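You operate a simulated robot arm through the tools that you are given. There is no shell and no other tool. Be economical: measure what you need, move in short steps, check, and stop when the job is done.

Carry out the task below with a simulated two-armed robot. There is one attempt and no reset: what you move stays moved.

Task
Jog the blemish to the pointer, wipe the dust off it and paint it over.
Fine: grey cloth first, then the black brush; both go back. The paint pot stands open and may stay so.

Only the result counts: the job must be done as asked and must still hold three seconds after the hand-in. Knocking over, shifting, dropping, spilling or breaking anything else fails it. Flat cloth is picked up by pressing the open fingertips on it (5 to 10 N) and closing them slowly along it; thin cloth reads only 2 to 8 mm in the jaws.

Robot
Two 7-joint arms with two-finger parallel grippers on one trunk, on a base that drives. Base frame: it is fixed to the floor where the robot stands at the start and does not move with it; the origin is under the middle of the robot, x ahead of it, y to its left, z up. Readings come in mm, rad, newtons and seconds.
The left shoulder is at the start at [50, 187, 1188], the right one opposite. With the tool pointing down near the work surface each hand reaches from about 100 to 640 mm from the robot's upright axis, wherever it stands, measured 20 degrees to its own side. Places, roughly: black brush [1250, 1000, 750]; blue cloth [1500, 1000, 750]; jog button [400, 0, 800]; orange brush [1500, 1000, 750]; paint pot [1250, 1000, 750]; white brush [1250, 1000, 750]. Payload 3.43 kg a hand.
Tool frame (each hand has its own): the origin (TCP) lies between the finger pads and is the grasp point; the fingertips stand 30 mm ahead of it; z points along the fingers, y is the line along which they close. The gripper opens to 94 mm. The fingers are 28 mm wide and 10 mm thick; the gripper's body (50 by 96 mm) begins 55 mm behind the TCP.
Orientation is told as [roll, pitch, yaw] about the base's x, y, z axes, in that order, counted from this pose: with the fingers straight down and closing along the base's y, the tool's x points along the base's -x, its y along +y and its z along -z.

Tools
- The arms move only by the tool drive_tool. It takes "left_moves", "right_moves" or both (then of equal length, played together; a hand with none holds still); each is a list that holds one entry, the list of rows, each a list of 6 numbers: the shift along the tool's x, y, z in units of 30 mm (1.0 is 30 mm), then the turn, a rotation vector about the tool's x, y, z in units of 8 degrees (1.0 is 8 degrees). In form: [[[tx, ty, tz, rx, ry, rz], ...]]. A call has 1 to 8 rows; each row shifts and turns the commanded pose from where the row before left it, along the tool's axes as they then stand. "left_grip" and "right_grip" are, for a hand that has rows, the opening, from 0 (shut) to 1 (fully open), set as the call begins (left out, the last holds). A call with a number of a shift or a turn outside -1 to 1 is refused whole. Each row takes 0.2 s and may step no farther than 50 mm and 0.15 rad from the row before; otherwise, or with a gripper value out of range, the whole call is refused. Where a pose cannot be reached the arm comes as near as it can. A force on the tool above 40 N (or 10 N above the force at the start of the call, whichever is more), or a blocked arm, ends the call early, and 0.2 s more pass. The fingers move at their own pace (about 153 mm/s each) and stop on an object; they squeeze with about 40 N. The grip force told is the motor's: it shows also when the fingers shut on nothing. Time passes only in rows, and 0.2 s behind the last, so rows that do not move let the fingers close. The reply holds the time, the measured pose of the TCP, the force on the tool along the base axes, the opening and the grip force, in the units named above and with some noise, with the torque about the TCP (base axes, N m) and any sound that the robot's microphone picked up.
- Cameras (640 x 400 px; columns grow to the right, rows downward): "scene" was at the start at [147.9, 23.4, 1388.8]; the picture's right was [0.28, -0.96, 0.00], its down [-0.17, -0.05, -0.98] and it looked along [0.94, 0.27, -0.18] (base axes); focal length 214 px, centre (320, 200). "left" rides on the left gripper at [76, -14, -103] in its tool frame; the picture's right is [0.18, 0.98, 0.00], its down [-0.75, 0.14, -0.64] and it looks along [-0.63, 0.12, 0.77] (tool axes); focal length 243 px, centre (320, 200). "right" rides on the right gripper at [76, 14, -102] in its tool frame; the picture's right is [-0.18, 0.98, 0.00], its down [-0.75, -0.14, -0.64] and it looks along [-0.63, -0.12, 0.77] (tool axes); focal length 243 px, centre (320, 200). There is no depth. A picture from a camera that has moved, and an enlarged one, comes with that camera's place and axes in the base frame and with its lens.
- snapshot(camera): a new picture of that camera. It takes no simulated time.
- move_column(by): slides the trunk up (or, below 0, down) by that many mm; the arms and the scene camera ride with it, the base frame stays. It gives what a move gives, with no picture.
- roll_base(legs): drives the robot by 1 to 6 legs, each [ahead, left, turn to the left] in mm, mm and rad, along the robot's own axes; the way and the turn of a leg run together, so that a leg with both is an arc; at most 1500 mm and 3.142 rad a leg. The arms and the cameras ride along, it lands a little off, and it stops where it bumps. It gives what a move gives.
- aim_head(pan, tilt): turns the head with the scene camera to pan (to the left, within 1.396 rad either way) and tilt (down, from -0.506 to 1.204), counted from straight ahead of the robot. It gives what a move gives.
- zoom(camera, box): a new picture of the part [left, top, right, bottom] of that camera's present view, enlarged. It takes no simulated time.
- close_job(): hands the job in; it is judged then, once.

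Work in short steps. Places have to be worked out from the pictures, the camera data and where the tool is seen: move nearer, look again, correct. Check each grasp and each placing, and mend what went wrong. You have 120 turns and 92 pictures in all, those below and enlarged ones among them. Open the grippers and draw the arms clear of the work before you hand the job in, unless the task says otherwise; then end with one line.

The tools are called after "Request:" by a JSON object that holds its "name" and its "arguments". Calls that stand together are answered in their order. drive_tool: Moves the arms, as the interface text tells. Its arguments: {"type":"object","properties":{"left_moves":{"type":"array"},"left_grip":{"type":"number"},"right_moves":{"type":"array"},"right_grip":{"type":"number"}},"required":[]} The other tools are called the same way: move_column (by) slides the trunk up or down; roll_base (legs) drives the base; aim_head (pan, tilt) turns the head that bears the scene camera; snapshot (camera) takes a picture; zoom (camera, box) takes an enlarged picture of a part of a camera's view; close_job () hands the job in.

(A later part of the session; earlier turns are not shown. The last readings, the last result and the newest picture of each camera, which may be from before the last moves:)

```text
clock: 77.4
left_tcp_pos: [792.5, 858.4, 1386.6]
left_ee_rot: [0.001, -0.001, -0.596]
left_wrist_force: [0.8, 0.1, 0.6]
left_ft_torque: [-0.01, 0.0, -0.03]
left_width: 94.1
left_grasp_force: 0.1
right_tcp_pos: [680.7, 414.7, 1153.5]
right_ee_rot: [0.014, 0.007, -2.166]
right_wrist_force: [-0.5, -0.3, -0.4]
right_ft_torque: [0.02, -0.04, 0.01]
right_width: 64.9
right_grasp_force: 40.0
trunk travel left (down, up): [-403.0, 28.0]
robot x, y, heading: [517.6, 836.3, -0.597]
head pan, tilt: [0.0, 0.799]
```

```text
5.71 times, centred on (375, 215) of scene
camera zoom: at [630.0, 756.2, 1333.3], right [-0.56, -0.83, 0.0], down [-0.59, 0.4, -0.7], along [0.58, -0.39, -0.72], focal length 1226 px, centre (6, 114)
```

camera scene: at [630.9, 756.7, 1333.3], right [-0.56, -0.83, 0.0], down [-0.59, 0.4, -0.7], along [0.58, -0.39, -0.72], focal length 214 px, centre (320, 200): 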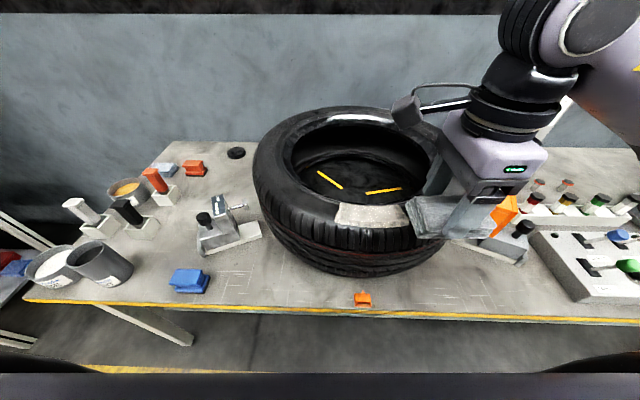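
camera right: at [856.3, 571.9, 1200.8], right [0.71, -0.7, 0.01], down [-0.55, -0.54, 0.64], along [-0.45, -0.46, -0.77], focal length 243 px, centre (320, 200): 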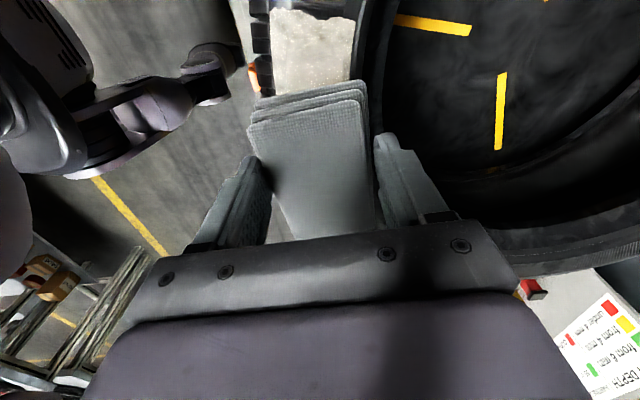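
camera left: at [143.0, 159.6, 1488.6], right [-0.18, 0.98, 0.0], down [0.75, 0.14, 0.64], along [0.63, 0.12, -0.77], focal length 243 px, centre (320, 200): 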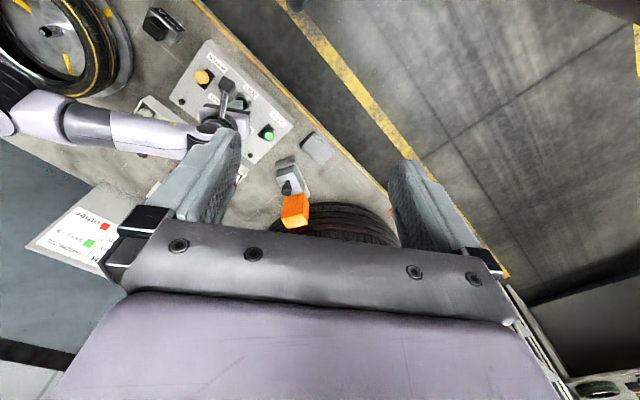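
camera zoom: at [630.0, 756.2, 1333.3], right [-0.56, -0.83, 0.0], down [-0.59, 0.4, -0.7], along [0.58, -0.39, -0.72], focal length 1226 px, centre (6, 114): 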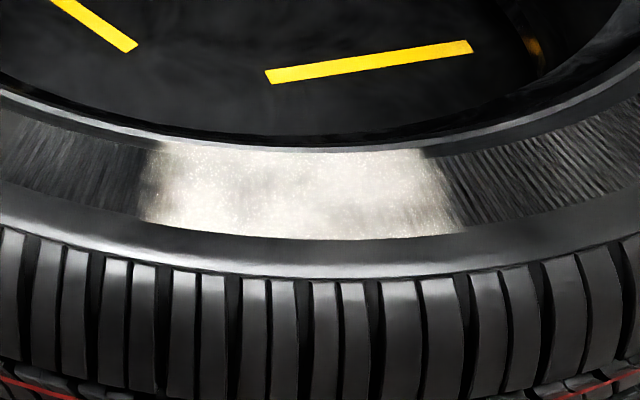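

The outer part is clean; a bright band patch remains, either residual dust in the recessed band or the blemish itself. I wipe again with the pad tilted inward about 8° so its inner edge presses into the band.

Request:
{"name": "drive_tool", "arguments": {"right_moves": [[[1, 0.5, 0, 1, 0, 0], [1, 0.5, 0, 0, 0, 0], [1, 0.5, 0, 0, 0, 0], [1, 0, 0, 0, 0, 0], [1, 0, 0.6, 0, 0, 0], [0, 0, 1, 0, 0, 0], [0, 0, 0.9, 0, 0, 0], [0, 0, 0.3, 0, 0, 0]]]}}

Request:
{"name": "drive_tool", "arguments": {"right_moves": [[[0, 0, 0.1, 0, 0, 0], [0, 0, 0.1, 0, 0, 0]]]}}

```text
clock: 79.2
left_tcp_pos: [794.5, 857.7, 1385.5]
left_ee_rot: [0.001, -0.001, -0.595]
left_wrist_force: [-0.1, 0.5, 0.1]
left_ft_torque: [0.0, 0.03, 0.03]
left_width: 94.2
left_grasp_force: 0.2
right_tcp_pos: [793.6, 525.0, 1065.7]
right_ee_rot: [-0.125, 0.004, -2.168]
right_wrist_force: [-0.8, 0.2, -0.4]
right_ft_torque: [0.01, 0.01, 0.02]
right_width: 65.0
right_grasp_force: 40.8
trunk travel left (down, up): [-403.0, 28.0]
robot x, y, heading: [517.0, 839.2, -0.598]
head pan, tilt: [0.0, 0.799]
```

```text
clock: 79.8
left_tcp_pos: [793.7, 859.6, 1385.5]
left_ee_rot: [0.0, 0.0, -0.594]
left_wrist_force: [0.3, 0.1, 0.2]
left_ft_torque: [0.0, -0.03, 0.0]
left_width: 94.3
left_grasp_force: 0.0
right_tcp_pos: [794.3, 524.8, 1061.2]
right_ee_rot: [-0.126, 0.005, -2.167]
right_wrist_force: [-0.6, -0.1, -0.4]
right_ft_torque: [0.02, -0.01, 0.0]
right_width: 64.8
right_grasp_force: 39.9
trunk travel left (down, up): [-403.0, 28.0]
robot x, y, heading: [515.5, 836.5, -0.592]
head pan, tilt: [0.0, 0.799]
```

Low edge is over the middle of the band. Lowering to contact.

Request:
{"name": "drive_tool", "arguments": {"right_moves": [[[0, 0, 0.1, 0, 0, 0], [0, 0, 0.1, 0, 0, 0], [0, 0, 0.08, 0, 0, 0], [0, 0, 0.08, 0, 0, 0]]]}}

Request:
{"name": "drive_tool", "arguments": {"right_moves": [[[0, 0, 0.06, 0, 0, 0], [0, 0, 0.06, 0, 0, 0]]]}}

```text
clock: 80.8
left_tcp_pos: [793.0, 859.2, 1387.1]
left_ee_rot: [0.0, -0.001, -0.594]
left_wrist_force: [0.2, 0.5, -0.1]
left_ft_torque: [-0.01, 0.02, 0.0]
left_width: 94.0
left_grasp_force: 0.0
right_tcp_pos: [793.8, 524.9, 1053.6]
right_ee_rot: [-0.12, 0.009, -2.17]
right_wrist_force: [0.7, -3.0, 16.8]
right_ft_torque: [-0.85, -0.15, 0.03]
right_width: 64.8
right_grasp_force: 40.2
trunk travel left (down, up): [-403.0, 28.0]
robot x, y, heading: [517.5, 836.3, -0.594]
head pan, tilt: [0.0, 0.799]
```

```text
clock: 81.4
left_tcp_pos: [792.6, 859.7, 1387.5]
left_ee_rot: [0.0, -0.003, -0.594]
left_wrist_force: [0.0, 0.1, 1.1]
left_ft_torque: [-0.01, -0.03, -0.03]
left_width: 94.0
left_grasp_force: 0.0
right_tcp_pos: [791.9, 526.1, 1052.2]
right_ee_rot: [-0.115, 0.011, -2.169]
right_wrist_force: [-0.9, -3.8, 33.2]
right_ft_torque: [-0.93, -0.64, -0.13]
right_width: 65.1
right_grasp_force: 39.8
trunk travel left (down, up): [-403.0, 28.0]
robot x, y, heading: [519.5, 835.3, -0.596]
head pan, tilt: [0.0, 0.799]
```

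Contact with the inner edge. I ease to about 20 N and stroke along both ways, with radial shifts.

Request:
{"name": "drive_tool", "arguments": {"right_moves": [[[0.6, 0, -0.06, 0, 0, 0], [0.6, 0, 0, 0, 0, 0], [0.6, 0.05, 0, 0, 0, 0], [0.6, 0.05, 0, 0, 0, 0], [-0.6, -0.05, 0, 0, 0, 0], [-0.6, -0.05, 0, 0, 0, 0], [-0.6, 0, 0, 0, 0, 0], [-0.6, 0, 0, 0, 0, 0]]]}}

Request:
{"name": "drive_tool", "arguments": {"right_moves": [[[-0.6, 0, 0, 0, 0, 0], [-0.6, 0.05, 0, 0, 0, 0], [-0.6, 0.1, 0, 0, 0, 0], [-0.6, 0.15, 0, 0, 0, 0], [0.6, 0.1, 0, 0, 0, 0], [0.6, 0, 0, 0, 0, 0], [0.6, 0, 0, 0, 0, 0], [0.6, 0, 0, 0, 0, 0]]]}}

Request:
{"name": "drive_tool", "arguments": {"right_moves": [[[0, 0, -1, 0, 0, 0], [0, 0, -1, 0, 0, 0], [0, 0, -1, 0, 0, 0], [-1, 0, -0.5, 0, 0, 0], [-1, 0, 0, 0, 0, 0], [-1, -0.5, 0, 0, 0, 0], [-1, -0.5, 0, -1, 0, 0], [-1, -0.5, 0, 0, 0, 0]]]}}

Request:
{"name": "zoom", "arguments": {"camera": "scene", "box": [320, 180, 430, 250]}}

```text
clock: 82.1
left_tcp_pos: [794.5, 858.0, 1387.3]
left_ee_rot: [-0.001, -0.001, -0.597]
left_wrist_force: [0.1, 0.3, 0.0]
left_ft_torque: [0.01, 0.02, 0.01]
left_width: 94.0
left_grasp_force: 0.0
right_tcp_pos: [809.4, 551.3, 1051.7]
right_ee_rot: [-0.123, -0.005, -2.175]
right_wrist_force: [-6.0, -1.6, 7.5]
right_ft_torque: [0.07, -0.08, 0.05]
right_width: 65.5
right_grasp_force: 40.3
trunk travel left (down, up): [-403.0, 28.0]
robot x, y, heading: [513.0, 837.0, -0.595]
head pan, tilt: [0.0, 0.799]
stopped in row 3 (right hand): the force on the tool passed its limit at 47 N (the readings are from after the stop); the commanded pose is now the measured one
```

```text
clock: 83.9
left_tcp_pos: [791.6, 856.0, 1387.1]
left_ee_rot: [0.0, -0.003, -0.598]
left_wrist_force: [-0.1, 0.4, 0.0]
left_ft_torque: [0.01, 0.03, -0.01]
left_width: 94.1
left_grasp_force: 0.1
right_tcp_pos: [818.0, 538.5, 1050.3]
right_ee_rot: [-0.12, -0.009, -2.179]
right_wrist_force: [-11.5, -19.2, 27.5]
right_ft_torque: [-0.53, -0.69, -0.73]
right_width: 65.4
right_grasp_force: 39.4
trunk travel left (down, up): [-403.0, 28.0]
robot x, y, heading: [512.2, 834.8, -0.598]
head pan, tilt: [0.0, 0.799]
```

```text
clock: 85.7
left_tcp_pos: [793.7, 858.0, 1386.9]
left_ee_rot: [-0.001, -0.001, -0.598]
left_wrist_force: [0.6, 0.1, 0.0]
left_ft_torque: [-0.02, -0.03, 0.0]
left_width: 94.3
left_grasp_force: 0.1
right_tcp_pos: [708.9, 437.8, 1157.6]
right_ee_rot: [0.017, -0.005, -2.173]
right_wrist_force: [0.4, 0.0, -0.6]
right_ft_torque: [0.0, -0.03, -0.01]
right_width: 65.3
right_grasp_force: 40.0
trunk travel left (down, up): [-403.0, 28.0]
robot x, y, heading: [517.0, 836.7, -0.594]
head pan, tilt: [0.0, 0.799]
```

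```text
5.71 times, centred on (375, 215) of scene
camera zoom: at [630.0, 755.8, 1333.3], right [-0.56, -0.83, 0.0], down [-0.59, 0.4, -0.7], along [0.58, -0.39, -0.72], focal length 1226 px, centre (6, 114)
```

zoom: 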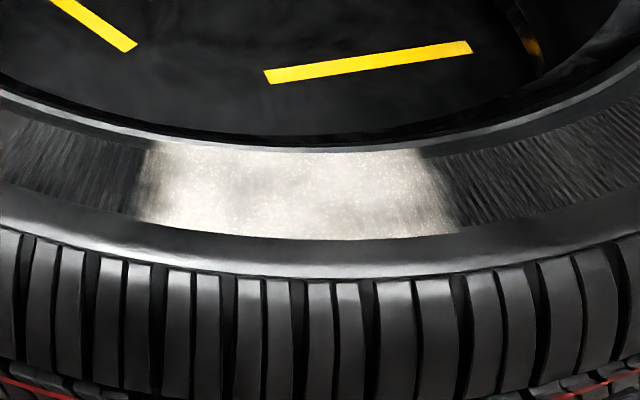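

The look is unchanged after re-wiping, so what remains is the blemish itself, and all granular dust is gone. Triangulating pointer, centre and blemish gives about 143° vs 142°: aligned. I drive back right to return the cloth.

Request:
{"name": "roll_base", "arguments": {"legs": [[0, -300, 0]]}}

```text
clock: 88.9
left_tcp_pos: [624.3, 608.5, 1386.9]
left_ee_rot: [-0.002, -0.002, -0.598]
left_wrist_force: [0.7, -0.1, -0.2]
left_ft_torque: [0.0, 0.0, 0.02]
left_width: 93.9
left_grasp_force: 0.1
right_tcp_pos: [539.1, 190.4, 1158.5]
right_ee_rot: [0.017, -0.005, -2.177]
right_wrist_force: [-0.2, 0.2, -0.3]
right_ft_torque: [-0.01, -0.02, 0.01]
right_width: 64.9
right_grasp_force: 39.7
trunk travel left (down, up): [-403.0, 28.0]
robot x, y, heading: [346.1, 587.6, -0.601]
head pan, tilt: [0.0, 0.799]
```

I centre over the original spot [508,225] and lower the pad.

Request:
{"name": "drive_tool", "arguments": {"right_moves": [[[0.2, -0.8, 1, 0, 0, 0], [0.17, -0.7, 1, 0, 0, 0], [0, 0, 1, 0, 0, 0], [0, 0, 1, 0, 0, 0], [0, 0, 1, 0, 0, 0], [0, 0, 1, 0, 0, 0], [0, 0, 1, 0, 0, 0], [0, 0, 1, 0, 0, 0]]]}}

Request:
{"name": "snapshot", "arguments": {"camera": "right"}}

```text
clock: 90.7
left_tcp_pos: [624.6, 609.5, 1386.3]
left_ee_rot: [0.001, -0.001, -0.6]
left_wrist_force: [0.4, -0.8, -0.2]
left_ft_torque: [-0.01, -0.02, 0.0]
left_width: 94.0
left_grasp_force: 0.0
right_tcp_pos: [510.1, 218.1, 917.7]
right_ee_rot: [0.016, -0.006, -2.175]
right_wrist_force: [-0.9, 0.0, -0.6]
right_ft_torque: [0.03, 0.03, 0.0]
right_width: 65.1
right_grasp_force: 40.0
trunk travel left (down, up): [-403.0, 28.0]
robot x, y, heading: [344.4, 589.7, -0.597]
head pan, tilt: [0.0, 0.799]
```

```text
43 pictures are left
camera right: at [564.2, 275.6, 1019.3], right [0.7, -0.71, 0.02], down [-0.55, -0.53, 0.64], along [-0.45, -0.46, -0.76], focal length 243 px, centre (320, 200)
```

right: 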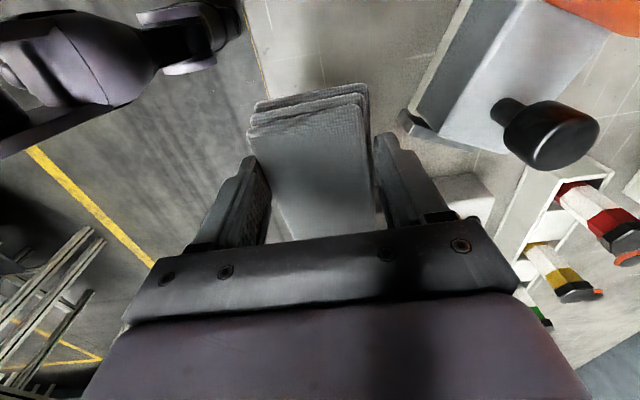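

Good. Lower to the bench, last bit slowly.

Request:
{"name": "drive_tool", "arguments": {"right_moves": [[[0.2, 0.05, 0.9, 0, 0, 0], [0, 0, 0.9, 0, 0, 0], [0, 0, 0.9, 0, 0, 0], [0, 0, 0.15, 0, 0, 0], [0, 0, 0.1, 0, 0, 0]]]}}

Request:
{"name": "drive_tool", "arguments": {"right_moves": [[[0, 0, 0.07, 0, 0, 0], [0, 0, 0.05, 0, 0, 0]]]}}

```text
clock: 91.9
left_tcp_pos: [625.7, 608.4, 1386.4]
left_ee_rot: [0.0, -0.001, -0.6]
left_wrist_force: [-0.5, -0.6, 0.4]
left_ft_torque: [0.02, 0.01, -0.02]
left_width: 94.1
left_grasp_force: 0.1
right_tcp_pos: [516.7, 223.5, 829.4]
right_ee_rot: [0.015, -0.005, -2.176]
right_wrist_force: [-0.3, 0.0, -0.8]
right_ft_torque: [0.0, -0.02, 0.01]
right_width: 64.8
right_grasp_force: 39.7
trunk travel left (down, up): [-403.0, 28.0]
robot x, y, heading: [344.9, 590.0, -0.598]
head pan, tilt: [0.0, 0.799]
```

```text
clock: 92.5
left_tcp_pos: [625.2, 609.6, 1384.5]
left_ee_rot: [-0.002, -0.002, -0.598]
left_wrist_force: [-0.3, -0.1, -0.4]
left_ft_torque: [0.0, 0.04, -0.02]
left_width: 94.1
left_grasp_force: 0.1
right_tcp_pos: [516.8, 224.1, 825.5]
right_ee_rot: [0.014, -0.004, -2.175]
right_wrist_force: [0.7, -0.6, 0.0]
right_ft_torque: [0.0, -0.01, 0.02]
right_width: 64.8
right_grasp_force: 39.8
trunk travel left (down, up): [-403.0, 28.0]
robot x, y, heading: [346.2, 590.0, -0.595]
head pan, tilt: [0.0, 0.799]
```

I nudge 6 mm nearer and lower until touch.

Request:
{"name": "drive_tool", "arguments": {"right_moves": [[[0, -0.2, 0.04, 0, 0, 0], [0, 0, 0.06, 0, 0, 0], [0, 0, 0.06, 0, 0, 0]]]}}

```text
clock: 93.3
left_tcp_pos: [623.3, 609.9, 1386.5]
left_ee_rot: [-0.003, -0.003, -0.6]
left_wrist_force: [0.4, 0.0, 0.3]
left_ft_torque: [-0.03, -0.01, -0.04]
left_width: 93.9
left_grasp_force: 0.0
right_tcp_pos: [513.4, 225.2, 824.1]
right_ee_rot: [0.023, -0.005, -2.178]
right_wrist_force: [0.8, -5.8, 28.7]
right_ft_torque: [0.33, 0.7, 0.04]
right_width: 65.0
right_grasp_force: 40.2
trunk travel left (down, up): [-403.0, 28.0]
robot x, y, heading: [344.8, 587.6, -0.602]
head pan, tilt: [0.0, 0.799]
```

On the bench. I release moderately and raise straight up.

Request:
{"name": "drive_tool", "arguments": {"right_moves": [[[0, 0, -0.05, 0, 0, 0], [0, 0, 0, 0, 0, 0]]], "right_grip": 0.82}}

Request:
{"name": "drive_tool", "arguments": {"right_moves": [[[0, 0, -1, 0, 0, 0], [0, 0, -1, 0, 0, 0], [0, 0, -1, 0, 0, 0], [0, 0, -1, 0, 0, 0], [0, 0, -1, 0, 0, 0], [0, 0, -1, 0, 0, 0], [0, 0, -1, 0, 0, 0], [0, 0, -1, 0, 0, 0]]]}}

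Request:
{"name": "snapshot", "arguments": {"camera": "right"}}

```text
clock: 93.9
left_tcp_pos: [625.5, 608.9, 1386.7]
left_ee_rot: [-0.001, -0.001, -0.6]
left_wrist_force: [0.8, 0.2, -0.5]
left_ft_torque: [0.0, -0.01, -0.04]
left_width: 94.0
left_grasp_force: 0.0
right_tcp_pos: [511.6, 226.9, 822.0]
right_ee_rot: [0.015, -0.007, -2.177]
right_wrist_force: [0.8, -0.8, -0.2]
right_ft_torque: [-0.01, 0.01, 0.0]
right_width: 77.0
right_grasp_force: 0.0
trunk travel left (down, up): [-403.0, 28.0]
robot x, y, heading: [348.8, 588.1, -0.599]
head pan, tilt: [0.0, 0.799]
```

```text
clock: 95.7
left_tcp_pos: [625.9, 608.2, 1386.1]
left_ee_rot: [-0.002, -0.002, -0.599]
left_wrist_force: [-0.4, -0.4, 0.0]
left_ft_torque: [-0.02, -0.01, -0.01]
left_width: 94.0
left_grasp_force: 0.0
right_tcp_pos: [508.2, 229.7, 1061.8]
right_ee_rot: [0.017, -0.006, -2.177]
right_wrist_force: [-0.5, 0.9, 0.0]
right_ft_torque: [-0.01, -0.01, 0.0]
right_width: 77.5
right_grasp_force: 0.1
trunk travel left (down, up): [-403.0, 28.0]
robot x, y, heading: [345.1, 589.9, -0.603]
head pan, tilt: [0.0, 0.799]
```

```text
42 pictures are left
camera right: at [563.1, 286.0, 1163.8], right [0.7, -0.71, 0.02], down [-0.55, -0.53, 0.64], along [-0.45, -0.46, -0.76], focal length 243 px, centre (320, 200)
```

right: 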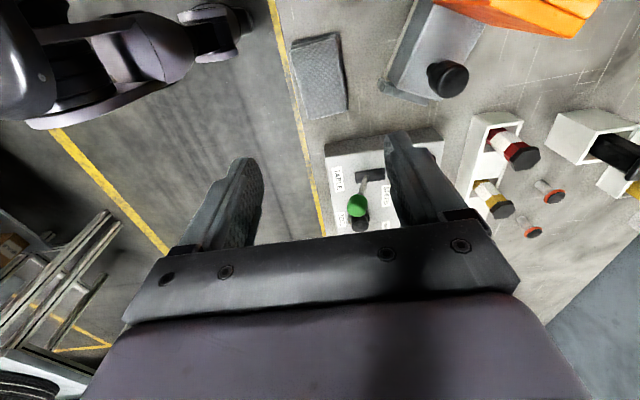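

The cloth is back in its place. I raise the right hand and drive left to the pots, then look.

Request:
{"name": "drive_tool", "arguments": {"right_moves": [[[0, -0.3, -1, 0, 0, 0], [0, -0.5, -1, 0, 0, 0], [0, -0.5, -1, 0, 0, 0], [0, 0, -0.5, 0, 0, 0]]]}}

Request:
{"name": "roll_base", "arguments": {"legs": [[0, 600, 0], [60, 0, 0]]}}

Request:
{"name": "aim_head", "arguments": {"pan": 0.4, "tilt": 0.9}}

Request:
{"name": "snapshot", "arguments": {"camera": "scene"}}

Request:
{"name": "snapshot", "arguments": {"camera": "left"}}

```text
clock: 96.7
left_tcp_pos: [624.8, 609.6, 1386.3]
left_ee_rot: [-0.001, -0.003, -0.598]
left_wrist_force: [-0.3, 0.5, 0.7]
left_ft_torque: [0.03, -0.01, 0.03]
left_width: 94.0
left_grasp_force: 0.1
right_tcp_pos: [475.7, 255.4, 1167.2]
right_ee_rot: [0.017, -0.004, -2.178]
right_wrist_force: [-0.2, 0.0, 0.0]
right_ft_torque: [-0.01, 0.02, 0.06]
right_width: 76.8
right_grasp_force: 0.0
trunk travel left (down, up): [-403.0, 28.0]
robot x, y, heading: [343.2, 591.2, -0.604]
head pan, tilt: [0.0, 0.799]
```

```text
clock: 103.0
left_tcp_pos: [1008.3, 1071.2, 1385.7]
left_ee_rot: [-0.002, 0.001, -0.586]
left_wrist_force: [0.9, -0.6, 0.4]
left_ft_torque: [0.02, 0.01, -0.03]
left_width: 93.9
left_grasp_force: 0.1
right_tcp_pos: [863.7, 715.0, 1165.7]
right_ee_rot: [0.016, -0.006, -2.165]
right_wrist_force: [1.2, 0.1, -0.4]
right_ft_torque: [0.0, 0.01, 0.01]
right_width: 77.0
right_grasp_force: 0.0
trunk travel left (down, up): [-403.0, 28.0]
robot x, y, heading: [727.5, 1048.7, -0.581]
head pan, tilt: [0.0, 0.799]
```

```text
clock: 103.8
left_tcp_pos: [1007.5, 1072.6, 1386.4]
left_ee_rot: [-0.004, -0.001, -0.587]
left_wrist_force: [-0.4, -0.5, -0.2]
left_ft_torque: [0.02, -0.01, -0.02]
left_width: 94.1
left_grasp_force: 0.1
right_tcp_pos: [864.1, 716.4, 1165.9]
right_ee_rot: [0.017, -0.005, -2.166]
right_wrist_force: [0.3, 0.8, -0.4]
right_ft_torque: [0.02, 0.01, 0.03]
right_width: 77.2
right_grasp_force: 0.1
trunk travel left (down, up): [-403.0, 28.0]
robot x, y, heading: [725.8, 1046.5, -0.589]
head pan, tilt: [0.4, 0.901]
```

```text
41 pictures are left
camera scene: at [851.5, 999.2, 1325.4], right [-0.19, -0.98, 0.0], down [-0.77, 0.15, -0.62], along [0.61, -0.12, -0.78], focal length 214 px, centre (320, 200)
```

scene: 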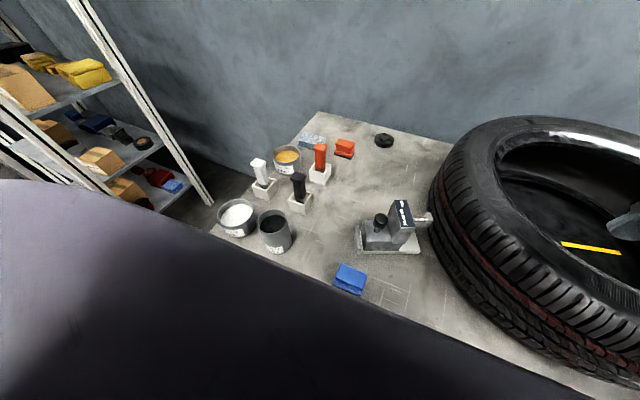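

```text
40 pictures are left
camera left: at [936.3, 1102.2, 1488.7], right [0.39, 0.92, 0.0], down [0.71, -0.3, 0.64], along [0.59, -0.25, -0.77], focal length 243 px, centre (320, 200)
```

left: 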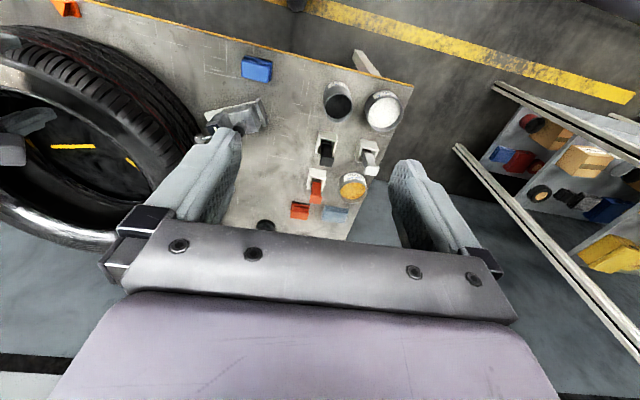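

Three pots: ochre, white and black, with orange, white and black brushes. I zoom to read labels.

Request:
{"name": "zoom", "arguments": {"camera": "scene", "box": [200, 120, 360, 260]}}

Request:
{"name": "zoom", "arguments": {"camera": "left", "box": [270, 60, 430, 230]}}

```text
2.86 times, centred on (280, 190) of scene
camera zoom: at [851.5, 999.2, 1325.4], right [-0.19, -0.98, 0.0], down [-0.77, 0.15, -0.62], along [0.61, -0.12, -0.78], focal length 613 px, centre (434, 229)
```

zoom: 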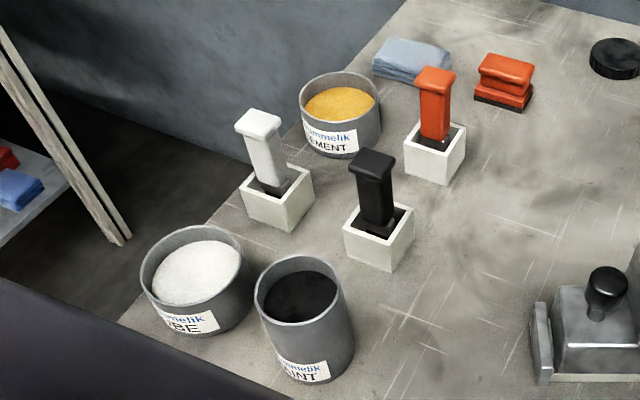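

```text
2.35 times, centred on (350, 145) of left
camera zoom: at [936.3, 1102.2, 1488.7], right [0.39, 0.92, 0.0], down [0.71, -0.3, 0.64], along [0.59, -0.25, -0.77], focal length 571 px, centre (249, 329)
```

zoom: 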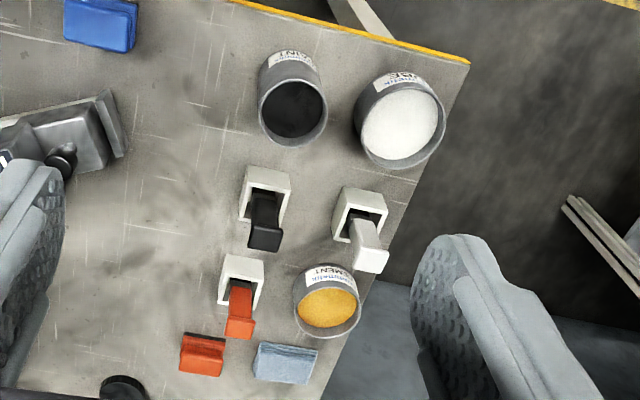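

PAINT is the black pot, CEMENT ochre, LUBE white. The black brush stands upright in its holder near [1260,983]. I move the left hand toward it, high, and look again.

Request:
{"name": "drive_tool", "arguments": {"left_moves": [[[-0.96, 0.24, 1, 0, 0, 0], [-0.96, 0.24, 1, 0, 0, 0], [-0.96, 0.24, 1, 0, 0, 0], [-0.96, 0.24, 1, 0, 0, 0], [-0.96, 0.24, 1, 0, 0, 0], [-0.96, 0.24, 1, 0, 0, 0], [-0.96, 0.24, 1, 0, 0, 0], [0, 0, 1, 0, 0, 0]]]}}

Request:
{"name": "snapshot", "arguments": {"camera": "left"}}

```text
clock: 105.6
left_tcp_pos: [1205.5, 1003.9, 1145.9]
left_ee_rot: [-0.001, -0.002, -0.586]
left_wrist_force: [0.0, 0.6, -0.9]
left_ft_torque: [0.0, -0.02, -0.01]
left_width: 94.0
left_grasp_force: 0.1
right_tcp_pos: [863.3, 716.5, 1165.7]
right_ee_rot: [0.016, -0.005, -2.164]
right_wrist_force: [0.5, 0.1, 1.4]
right_ft_torque: [0.01, -0.02, 0.0]
right_width: 77.1
right_grasp_force: 0.0
trunk travel left (down, up): [-403.0, 28.0]
robot x, y, heading: [726.9, 1051.5, -0.584]
head pan, tilt: [0.4, 0.901]
```

```text
37 pictures are left
camera left: at [1134.0, 1033.7, 1248.5], right [0.39, 0.92, 0.0], down [0.7, -0.3, 0.64], along [0.59, -0.25, -0.77], focal length 243 px, centre (320, 200)
```

left: 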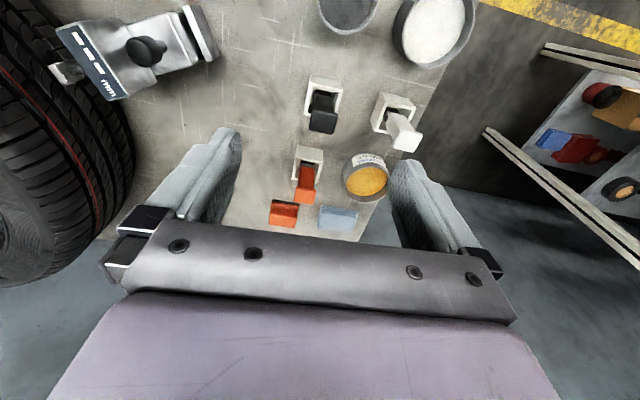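

Brush top estimate [1275,978,~888], holder mouth around [1250,985]. I go nearer over it.

Request:
{"name": "drive_tool", "arguments": {"left_moves": [[[-0.6, 0.13, 1, 0, 0, 0], [-0.6, 0.13, 1, 0, 0, 0], [-0.5, 0.13, 1, 0, 0, 0], [0, 0, 0.5, 0, 0, 0]]]}}

Request:
{"name": "snapshot", "arguments": {"camera": "left"}}

Request:
{"name": "zoom", "arguments": {"camera": "scene", "box": [230, 90, 390, 250]}}

```text
clock: 106.6
left_tcp_pos: [1253.0, 983.3, 1041.0]
left_ee_rot: [-0.002, -0.002, -0.586]
left_wrist_force: [0.4, 0.0, 0.4]
left_ft_torque: [0.0, 0.02, 0.03]
left_width: 94.0
left_grasp_force: 0.1
right_tcp_pos: [861.7, 715.3, 1166.2]
right_ee_rot: [0.016, -0.005, -2.164]
right_wrist_force: [-0.3, 0.1, -0.3]
right_ft_torque: [0.03, -0.02, 0.0]
right_width: 76.9
right_grasp_force: 0.1
trunk travel left (down, up): [-403.0, 28.0]
robot x, y, heading: [727.0, 1049.4, -0.586]
head pan, tilt: [0.4, 0.901]
```

```text
36 pictures are left
camera left: at [1182.2, 1014.2, 1143.6], right [0.39, 0.92, 0.0], down [0.7, -0.3, 0.64], along [0.59, -0.25, -0.77], focal length 243 px, centre (320, 200)
```

left: 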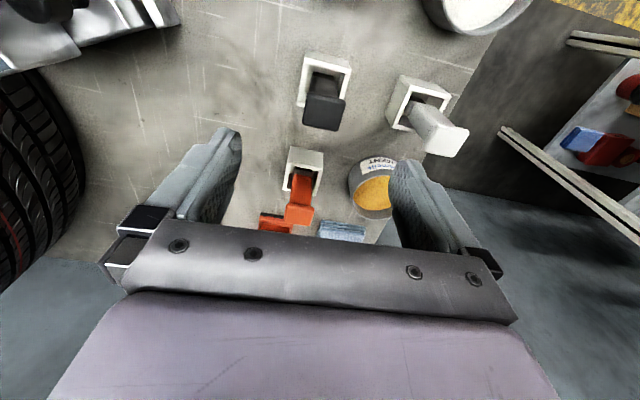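

```text
2.50 times, centred on (310, 170) of scene
camera zoom: at [851.4, 999.3, 1325.4], right [-0.19, -0.98, 0.0], down [-0.77, 0.15, -0.62], along [0.61, -0.12, -0.78], focal length 536 px, centre (345, 275)
```

zoom: 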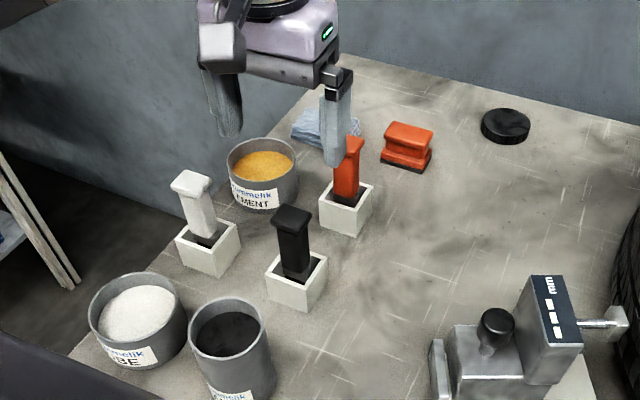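

Combining views: brush is upright at about [1261,984], cap top at z≈912, holder rim z≈825. I descend partway, nudge, and look.

Request:
{"name": "drive_tool", "arguments": {"left_moves": [[[-0.2, 0.17, 1, 0, 0, 0], [0, 0, 1, 0, 0, 0], [0, 0, 0.9, 0, 0, 0]]]}}

Request:
{"name": "snapshot", "arguments": {"camera": "left"}}

Request:
{"name": "zoom", "arguments": {"camera": "scene", "box": [230, 90, 390, 250]}}

```text
clock: 107.4
left_tcp_pos: [1258.9, 983.7, 954.0]
left_ee_rot: [-0.001, -0.001, -0.587]
left_wrist_force: [-0.6, 0.3, 0.7]
left_ft_torque: [0.0, -0.03, 0.03]
left_width: 93.8
left_grasp_force: 0.0
right_tcp_pos: [862.6, 715.1, 1166.1]
right_ee_rot: [0.015, -0.006, -2.162]
right_wrist_force: [-0.5, 0.3, 0.0]
right_ft_torque: [0.01, -0.03, 0.0]
right_width: 77.4
right_grasp_force: 0.1
trunk travel left (down, up): [-403.0, 28.0]
robot x, y, heading: [728.2, 1049.0, -0.583]
head pan, tilt: [0.4, 0.901]
```

```text
34 pictures are left
camera left: at [1189.2, 1015.0, 1057.1], right [0.39, 0.92, 0.0], down [0.71, -0.3, 0.64], along [0.59, -0.25, -0.77], focal length 243 px, centre (320, 200)
```

left: 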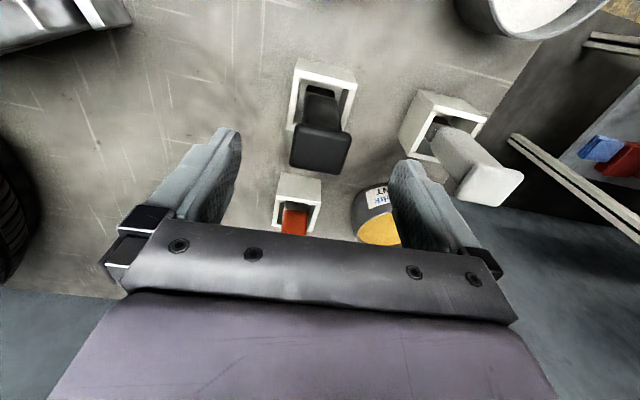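

```text
2.50 times, centred on (310, 170) of scene
camera zoom: at [851.6, 999.4, 1325.4], right [-0.19, -0.98, 0.0], down [-0.77, 0.15, -0.62], along [0.61, -0.12, -0.78], focal length 536 px, centre (345, 275)
```

zoom: 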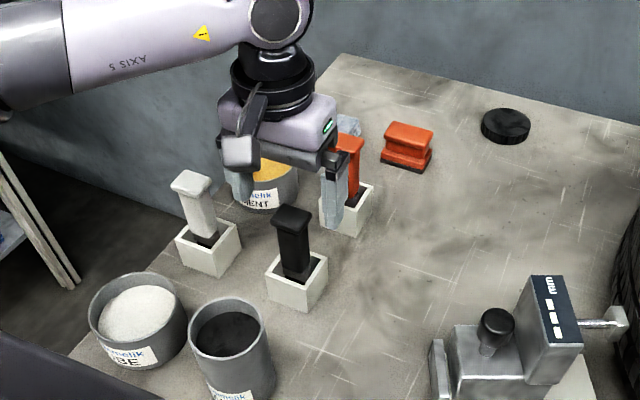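

Brush top confirmed at [1263,985,910]; fingers straddle it and neighbours are clear. I descend to TCP z≈880 and close gently.

Request:
{"name": "drive_tool", "arguments": {"left_moves": [[[-0.1, 0.1, 0.8, 0, 0, 0], [0, 0, 0.8, 0, 0, 0], [0, 0, 0.8, 0, 0, 0]]]}}

Request:
{"name": "snapshot", "arguments": {"camera": "left"}}

```text
clock: 108.2
left_tcp_pos: [1263.9, 984.1, 882.9]
left_ee_rot: [-0.002, -0.001, -0.584]
left_wrist_force: [0.1, 0.5, 0.4]
left_ft_torque: [-0.02, -0.03, 0.02]
left_width: 93.9
left_grasp_force: 0.1
right_tcp_pos: [863.0, 716.2, 1165.4]
right_ee_rot: [0.015, -0.005, -2.165]
right_wrist_force: [0.1, -0.2, -0.8]
right_ft_torque: [0.0, 0.03, -0.01]
right_width: 77.4
right_grasp_force: 0.1
trunk travel left (down, up): [-403.0, 28.0]
robot x, y, heading: [731.6, 1047.0, -0.589]
head pan, tilt: [0.4, 0.901]
```

```text
32 pictures are left
camera left: at [1193.0, 1015.0, 984.7], right [0.39, 0.92, 0.0], down [0.71, -0.3, 0.64], along [0.59, -0.25, -0.77], focal length 243 px, centre (320, 200)
```

left: 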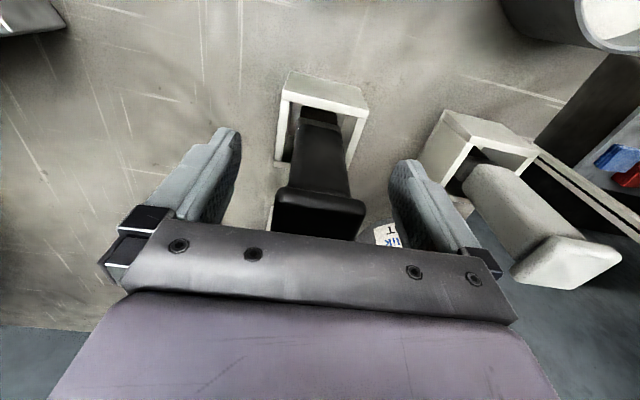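

The brush shaft sits between the fingers. Closing.

Request:
{"name": "drive_tool", "arguments": {"left_moves": [[[0, 0, 0, 0, 0, 0], [0, 0, 0, 0, 0, 0], [0, 0, 0, 0, 0, 0]]], "left_grip": 0.1}}

Request:
{"name": "drive_tool", "arguments": {"left_moves": [[[0, 0, -0.5, 0, 0, 0], [0, 0, -1, 0, 0, 0], [0, 0, -1, 0, 0, 0], [0, 0, -1, 0, 0, 0], [0, 0, -1, 0, 0, 0], [0, 0, -1, 0, 0, 0]]]}}

Request:
{"name": "zoom", "arguments": {"camera": "scene", "box": [230, 60, 390, 250]}}

```text
clock: 109.0
left_tcp_pos: [1263.9, 985.5, 882.4]
left_ee_rot: [-0.002, -0.002, -0.586]
left_wrist_force: [0.5, -0.1, -0.2]
left_ft_torque: [0.02, 0.01, 0.02]
left_width: 41.9
left_grasp_force: 40.0
right_tcp_pos: [862.5, 716.6, 1165.9]
right_ee_rot: [0.015, -0.006, -2.165]
right_wrist_force: [0.3, 0.3, 0.1]
right_ft_torque: [0.0, 0.0, -0.02]
right_width: 77.1
right_grasp_force: 0.1
trunk travel left (down, up): [-403.0, 28.0]
robot x, y, heading: [725.9, 1049.3, -0.584]
head pan, tilt: [0.4, 0.901]
```

```text
clock: 110.4
left_tcp_pos: [1265.1, 986.1, 1048.0]
left_ee_rot: [0.0, 0.0, -0.587]
left_wrist_force: [0.2, 0.2, -0.3]
left_ft_torque: [-0.02, 0.0, -0.02]
left_width: 41.7
left_grasp_force: 40.2
right_tcp_pos: [862.3, 716.8, 1165.8]
right_ee_rot: [0.015, -0.004, -2.164]
right_wrist_force: [0.0, 0.5, 0.6]
right_ft_torque: [0.01, 0.0, 0.06]
right_width: 77.2
right_grasp_force: 0.0
trunk travel left (down, up): [-403.0, 28.0]
robot x, y, heading: [731.1, 1048.9, -0.584]
head pan, tilt: [0.4, 0.901]
```

```text
2.11 times, centred on (310, 155) of scene
camera zoom: at [851.3, 999.3, 1325.3], right [-0.19, -0.98, 0.0], down [-0.77, 0.15, -0.62], along [0.61, -0.12, -0.78], focal length 452 px, centre (341, 295)
```

zoom: 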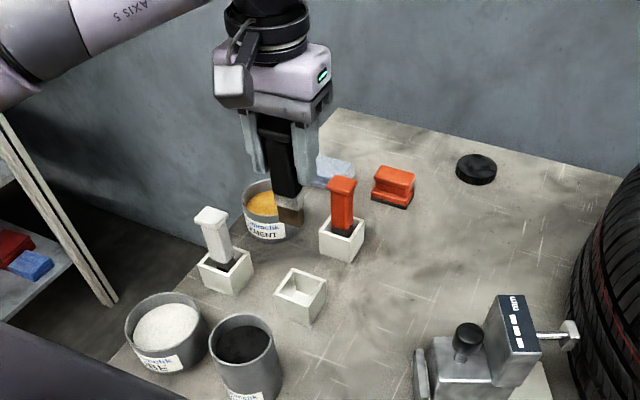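

The brush is held, its tip about 100 mm below the TCP. I carry it toward the paint pot and look.

Request:
{"name": "drive_tool", "arguments": {"left_moves": [[[0.8, 0, -0.6, 0, 0, 0], [0.8, 0, 0, 0, 0, 0], [0.8, 0, 0, 0, 0, 0], [0.8, 0, 0, 0, 0, 0], [0.6, -0.1, 0, 0, 0, 0]]]}}

Request:
{"name": "snapshot", "arguments": {"camera": "left"}}

Request:
{"name": "zoom", "arguments": {"camera": "scene", "box": [200, 110, 360, 260]}}

```text
clock: 111.6
left_tcp_pos: [1167.0, 1045.7, 1066.7]
left_ee_rot: [0.001, 0.001, -0.588]
left_wrist_force: [0.3, -0.2, -0.4]
left_ft_torque: [0.0, 0.0, 0.02]
left_width: 41.4
left_grasp_force: 40.2
right_tcp_pos: [861.7, 715.9, 1165.6]
right_ee_rot: [0.016, -0.007, -2.164]
right_wrist_force: [0.2, 0.4, 0.4]
right_ft_torque: [0.01, 0.0, -0.01]
right_width: 76.8
right_grasp_force: 0.0
trunk travel left (down, up): [-403.0, 28.0]
robot x, y, heading: [728.7, 1046.3, -0.588]
head pan, tilt: [0.4, 0.901]
```

```text
30 pictures are left
camera left: at [1095.9, 1075.7, 1168.7], right [0.39, 0.92, 0.0], down [0.71, -0.3, 0.64], along [0.59, -0.25, -0.77], focal length 243 px, centre (320, 200)
```

left: 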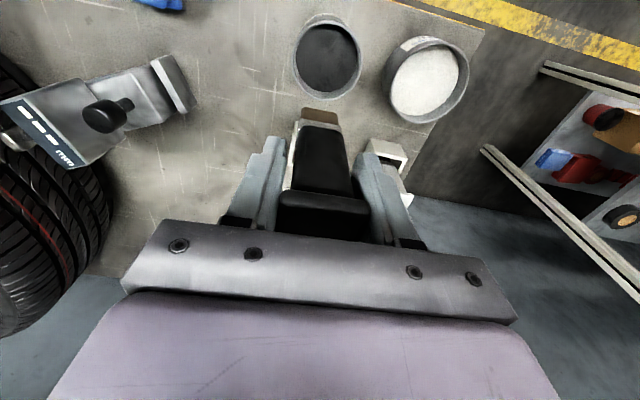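

```text
2.67 times, centred on (280, 185) of scene
camera zoom: at [851.3, 999.4, 1325.4], right [-0.19, -0.98, 0.0], down [-0.77, 0.15, -0.62], along [0.61, -0.12, -0.78], focal length 572 px, centre (427, 240)
```

zoom: 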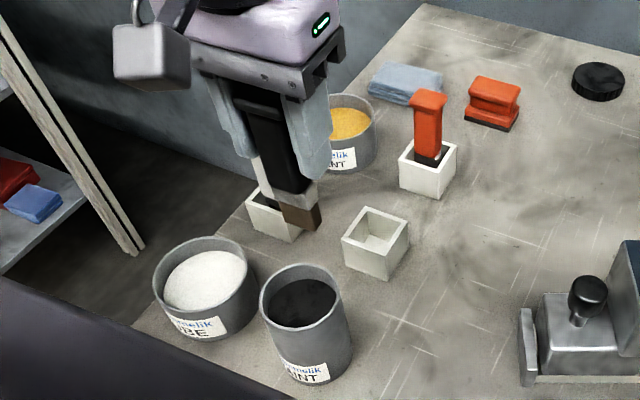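

Paint pot rim centre about [1144,1062], rim z≈890. I go above it with the bristles just over the rim and check.

Request:
{"name": "drive_tool", "arguments": {"left_moves": [[[0.95, 0, 0.3, 0, 0, 0], [0, 0, 0.7, 0, 0, 0], [0, 0, 0.6, 0, 0, 0]]]}}

Request:
{"name": "snapshot", "arguments": {"camera": "left"}}

Request:
{"name": "zoom", "arguments": {"camera": "scene", "box": [210, 150, 330, 260]}}

```text
clock: 112.4
left_tcp_pos: [1143.6, 1061.2, 1017.1]
left_ee_rot: [-0.002, -0.003, -0.586]
left_wrist_force: [-0.2, -0.1, -0.3]
left_ft_torque: [0.0, 0.0, 0.01]
left_width: 41.3
left_grasp_force: 40.1
right_tcp_pos: [863.5, 715.5, 1166.3]
right_ee_rot: [0.017, -0.006, -2.163]
right_wrist_force: [-0.3, 0.1, -0.2]
right_ft_torque: [0.0, -0.04, 0.01]
right_width: 76.9
right_grasp_force: 0.1
trunk travel left (down, up): [-403.0, 28.0]
robot x, y, heading: [730.5, 1047.8, -0.585]
head pan, tilt: [0.4, 0.901]
```

```text
28 pictures are left
camera left: at [1072.1, 1092.1, 1119.6], right [0.39, 0.92, 0.0], down [0.71, -0.3, 0.64], along [0.59, -0.25, -0.77], focal length 243 px, centre (320, 200)
```

left: 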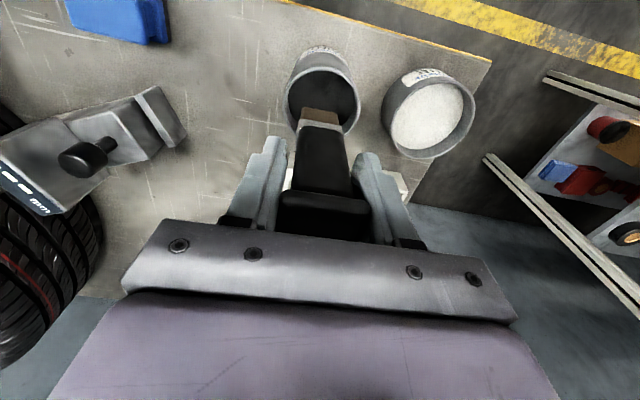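

```text
3.64 times, centred on (270, 205) of scene
camera zoom: at [851.5, 999.5, 1325.4], right [-0.19, -0.98, 0.0], down [-0.77, 0.15, -0.62], along [0.61, -0.12, -0.78], focal length 780 px, centre (502, 182)
```

zoom: 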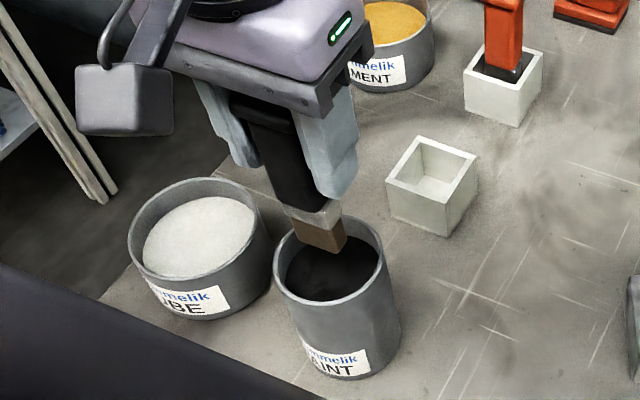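

Bristles are nearly centred; I shift 7 mm toward the robot and lower slowly into the pot, watching forces.

Request:
{"name": "drive_tool", "arguments": {"left_moves": [[[0.22, 0, 0.2, 0, 0, 0], [0, 0, 0.3, 0, 0, 0], [0, 0, 0.3, 0, 0, 0]]]}}

Request:
{"name": "zoom", "arguments": {"camera": "scene", "box": [210, 150, 330, 260]}}

```text
clock: 113.2
left_tcp_pos: [1137.4, 1065.6, 993.3]
left_ee_rot: [-0.002, -0.002, -0.587]
left_wrist_force: [0.3, 0.4, -0.4]
left_ft_torque: [0.0, -0.01, -0.03]
left_width: 41.5
left_grasp_force: 40.4
right_tcp_pos: [862.4, 715.8, 1165.7]
right_ee_rot: [0.018, -0.005, -2.166]
right_wrist_force: [0.3, -0.1, 0.7]
right_ft_torque: [-0.03, -0.02, 0.02]
right_width: 76.9
right_grasp_force: 0.0
trunk travel left (down, up): [-403.0, 28.0]
robot x, y, heading: [728.6, 1049.0, -0.586]
head pan, tilt: [0.4, 0.901]
```

```text
3.64 times, centred on (270, 205) of scene
camera zoom: at [851.5, 999.4, 1325.4], right [-0.19, -0.98, 0.0], down [-0.77, 0.15, -0.62], along [0.61, -0.12, -0.78], focal length 780 px, centre (502, 182)
```

zoom: 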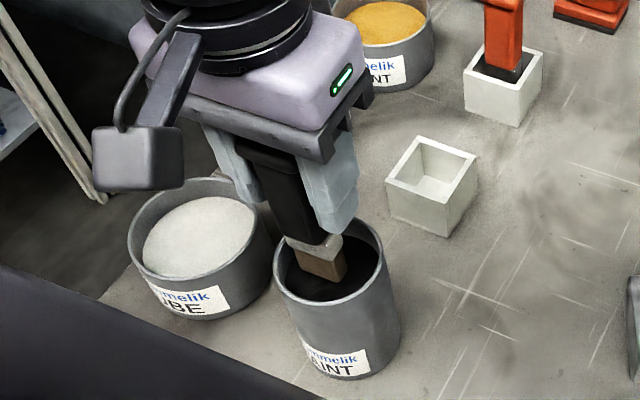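

The bristles are inside, near the paint surface. Lower another 18 mm.

Request:
{"name": "drive_tool", "arguments": {"left_moves": [[[0, 0, 0.2, 0, 0, 0], [0, 0, 0.2, 0, 0, 0], [0, 0, 0.2, 0, 0, 0]]]}}

Request:
{"name": "zoom", "arguments": {"camera": "scene", "box": [210, 150, 330, 260]}}

```text
clock: 114.0
left_tcp_pos: [1139.6, 1065.3, 974.0]
left_ee_rot: [-0.001, -0.002, -0.585]
left_wrist_force: [-0.8, 0.0, -0.4]
left_ft_torque: [0.02, 0.04, -0.04]
left_width: 41.6
left_grasp_force: 40.3
right_tcp_pos: [862.5, 717.0, 1167.2]
right_ee_rot: [0.015, -0.005, -2.165]
right_wrist_force: [-0.6, -0.2, 0.7]
right_ft_torque: [0.03, -0.01, 0.03]
right_width: 77.4
right_grasp_force: 0.1
trunk travel left (down, up): [-403.0, 28.0]
robot x, y, heading: [725.5, 1048.2, -0.585]
head pan, tilt: [0.4, 0.901]
```

```text
3.64 times, centred on (270, 205) of scene
camera zoom: at [851.5, 999.4, 1325.3], right [-0.19, -0.98, 0.0], down [-0.77, 0.15, -0.62], along [0.61, -0.12, -0.78], focal length 780 px, centre (502, 182)
```

zoom: 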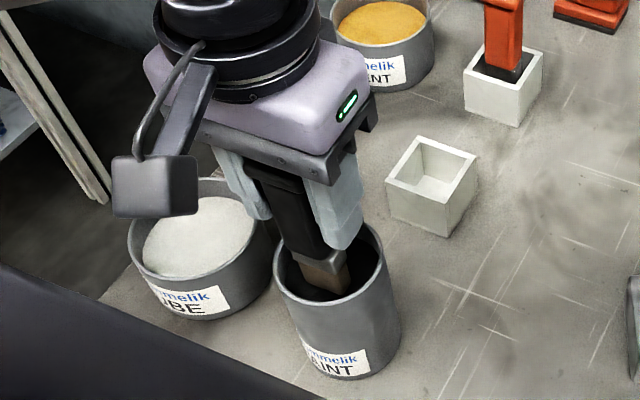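

Lower 12 mm more, then lift and inspect the bristles' colour.

Request:
{"name": "drive_tool", "arguments": {"left_moves": [[[0, 0, 0.2, 0, 0, 0], [0, 0, 0.2, 0, 0, 0], [0, 0, 0, 0, 0, 0]]]}}

Request:
{"name": "drive_tool", "arguments": {"left_moves": [[[0, 0, -0.7, 0, 0, 0], [0, 0, -0.8, 0, 0, 0], [0, 0, -1, 0, 0, 0], [0, 0, -1, 0, 0, 0]]]}}

Request:
{"name": "zoom", "arguments": {"camera": "scene", "box": [210, 130, 330, 260]}}

```text
clock: 114.7
left_tcp_pos: [1138.0, 1064.3, 969.5]
left_ee_rot: [-0.003, -0.013, -0.586]
left_wrist_force: [-7.9, 4.3, 24.0]
left_ft_torque: [0.52, 0.74, 0.03]
left_width: 41.6
left_grasp_force: 39.3
right_tcp_pos: [860.5, 716.3, 1166.5]
right_ee_rot: [0.016, -0.006, -2.163]
right_wrist_force: [0.4, 0.1, -0.1]
right_ft_torque: [0.01, 0.05, 0.02]
right_width: 76.9
right_grasp_force: 0.1
trunk travel left (down, up): [-403.0, 28.0]
robot x, y, heading: [731.4, 1049.9, -0.592]
head pan, tilt: [0.4, 0.901]
stopped in row 3 (left hand): the force on the tool passed its limit at 44 N (the readings are from after the stop); the commanded pose is now the measured one
```

```text
clock: 115.7
left_tcp_pos: [1138.9, 1065.8, 1073.6]
left_ee_rot: [-0.004, -0.012, -0.588]
left_wrist_force: [0.8, -0.2, -1.5]
left_ft_torque: [-0.03, 0.02, 0.03]
left_width: 41.6
left_grasp_force: 40.2
right_tcp_pos: [862.8, 715.3, 1164.9]
right_ee_rot: [0.016, -0.007, -2.161]
right_wrist_force: [0.4, 0.4, -0.1]
right_ft_torque: [0.0, 0.0, -0.01]
right_width: 77.4
right_grasp_force: 0.1
trunk travel left (down, up): [-403.0, 28.0]
robot x, y, heading: [731.2, 1051.0, -0.591]
head pan, tilt: [0.4, 0.901]
```

```text
3.08 times, centred on (270, 195) of scene
camera zoom: at [851.3, 999.3, 1325.3], right [-0.19, -0.98, 0.0], down [-0.77, 0.15, -0.62], along [0.61, -0.12, -0.78], focal length 660 px, centre (474, 215)
```

zoom: 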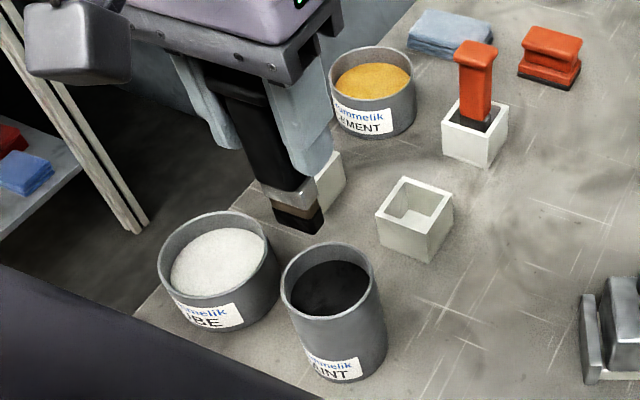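

The bristles carry black paint; the pot stayed put. I raise the brush well above tyre height and drive right toward the blemish.

Request:
{"name": "drive_tool", "arguments": {"left_moves": [[[0, 0, -1, 0, 0, 0], [0, 0, -1, 0, 0, 0], [0, 0, -1, 0, 0, 0], [0, 0, -1, 0, 0, 0], [0, 0, -0.5, 0, 0, 0]]]}}

Request:
{"name": "roll_base", "arguments": {"legs": [[0, -570, 0]]}}

Request:
{"name": "snapshot", "arguments": {"camera": "left"}}

Request:
{"name": "aim_head", "arguments": {"pan": 0.1, "tilt": 0.8}}

Request:
{"name": "snapshot", "arguments": {"camera": "scene"}}

```text
clock: 116.9
left_tcp_pos: [1137.2, 1066.9, 1206.6]
left_ee_rot: [-0.002, -0.01, -0.587]
left_wrist_force: [0.4, 0.2, -1.7]
left_ft_torque: [-0.03, 0.02, -0.02]
left_width: 41.3
left_grasp_force: 40.0
right_tcp_pos: [863.3, 715.7, 1164.8]
right_ee_rot: [0.017, -0.003, -2.163]
right_wrist_force: [0.7, -0.7, -0.1]
right_ft_torque: [0.0, 0.02, -0.02]
right_width: 77.2
right_grasp_force: 0.1
trunk travel left (down, up): [-403.0, 28.0]
robot x, y, heading: [727.7, 1046.8, -0.589]
head pan, tilt: [0.4, 0.901]
```

```text
clock: 122.4
left_tcp_pos: [812.5, 580.7, 1206.3]
left_ee_rot: [-0.002, -0.009, -0.605]
left_wrist_force: [0.9, -0.5, -0.4]
left_ft_torque: [-0.02, 0.01, 0.0]
left_width: 41.3
left_grasp_force: 40.0
right_tcp_pos: [532.2, 235.2, 1165.5]
right_ee_rot: [0.018, -0.006, -2.183]
right_wrist_force: [0.1, 0.0, 0.4]
right_ft_torque: [0.01, 0.03, 0.01]
right_width: 77.1
right_grasp_force: 0.1
trunk travel left (down, up): [-403.0, 28.0]
robot x, y, heading: [400.9, 572.2, -0.607]
head pan, tilt: [0.4, 0.901]
```

```text
23 pictures are left
camera left: at [742.2, 613.1, 1308.4], right [0.41, 0.91, 0.0], down [0.69, -0.31, 0.65], along [0.59, -0.27, -0.76], focal length 243 px, centre (320, 200)
```

left: 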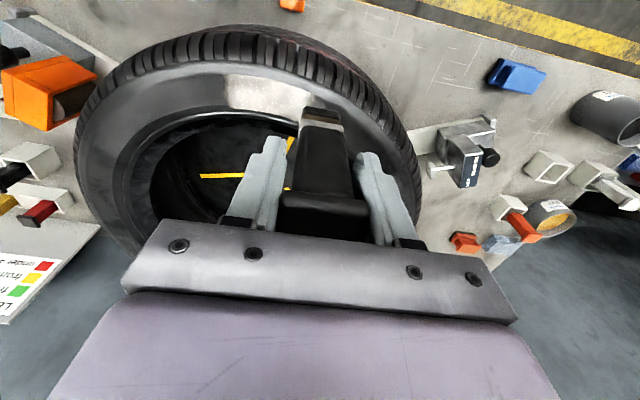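

```text
clock: 123.2
left_tcp_pos: [812.6, 580.4, 1205.7]
left_ee_rot: [-0.001, -0.011, -0.604]
left_wrist_force: [0.3, -0.2, -0.3]
left_ft_torque: [-0.01, 0.03, -0.02]
left_width: 41.6
left_grasp_force: 39.9
right_tcp_pos: [530.2, 235.5, 1165.1]
right_ee_rot: [0.017, -0.005, -2.184]
right_wrist_force: [1.3, 0.7, 0.7]
right_ft_torque: [0.04, 0.02, 0.0]
right_width: 77.3
right_grasp_force: 0.1
trunk travel left (down, up): [-403.0, 28.0]
robot x, y, heading: [403.8, 571.8, -0.603]
head pan, tilt: [0.099, 0.799]
```

```text
22 pictures are left
camera scene: at [522.5, 495.3, 1333.2], right [-0.48, -0.87, 0.0], down [-0.63, 0.35, -0.7], along [0.61, -0.34, -0.72], focal length 214 px, centre (320, 200)
```

scene: 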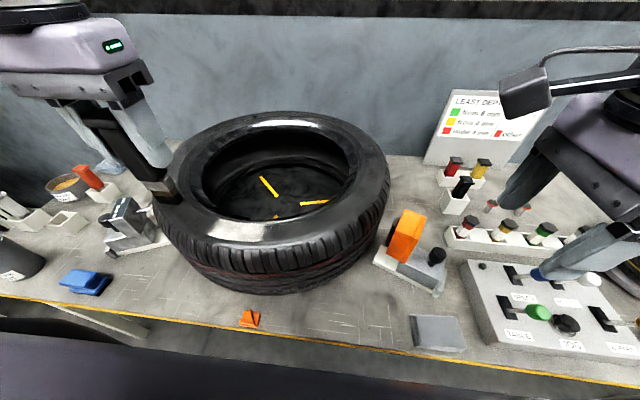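

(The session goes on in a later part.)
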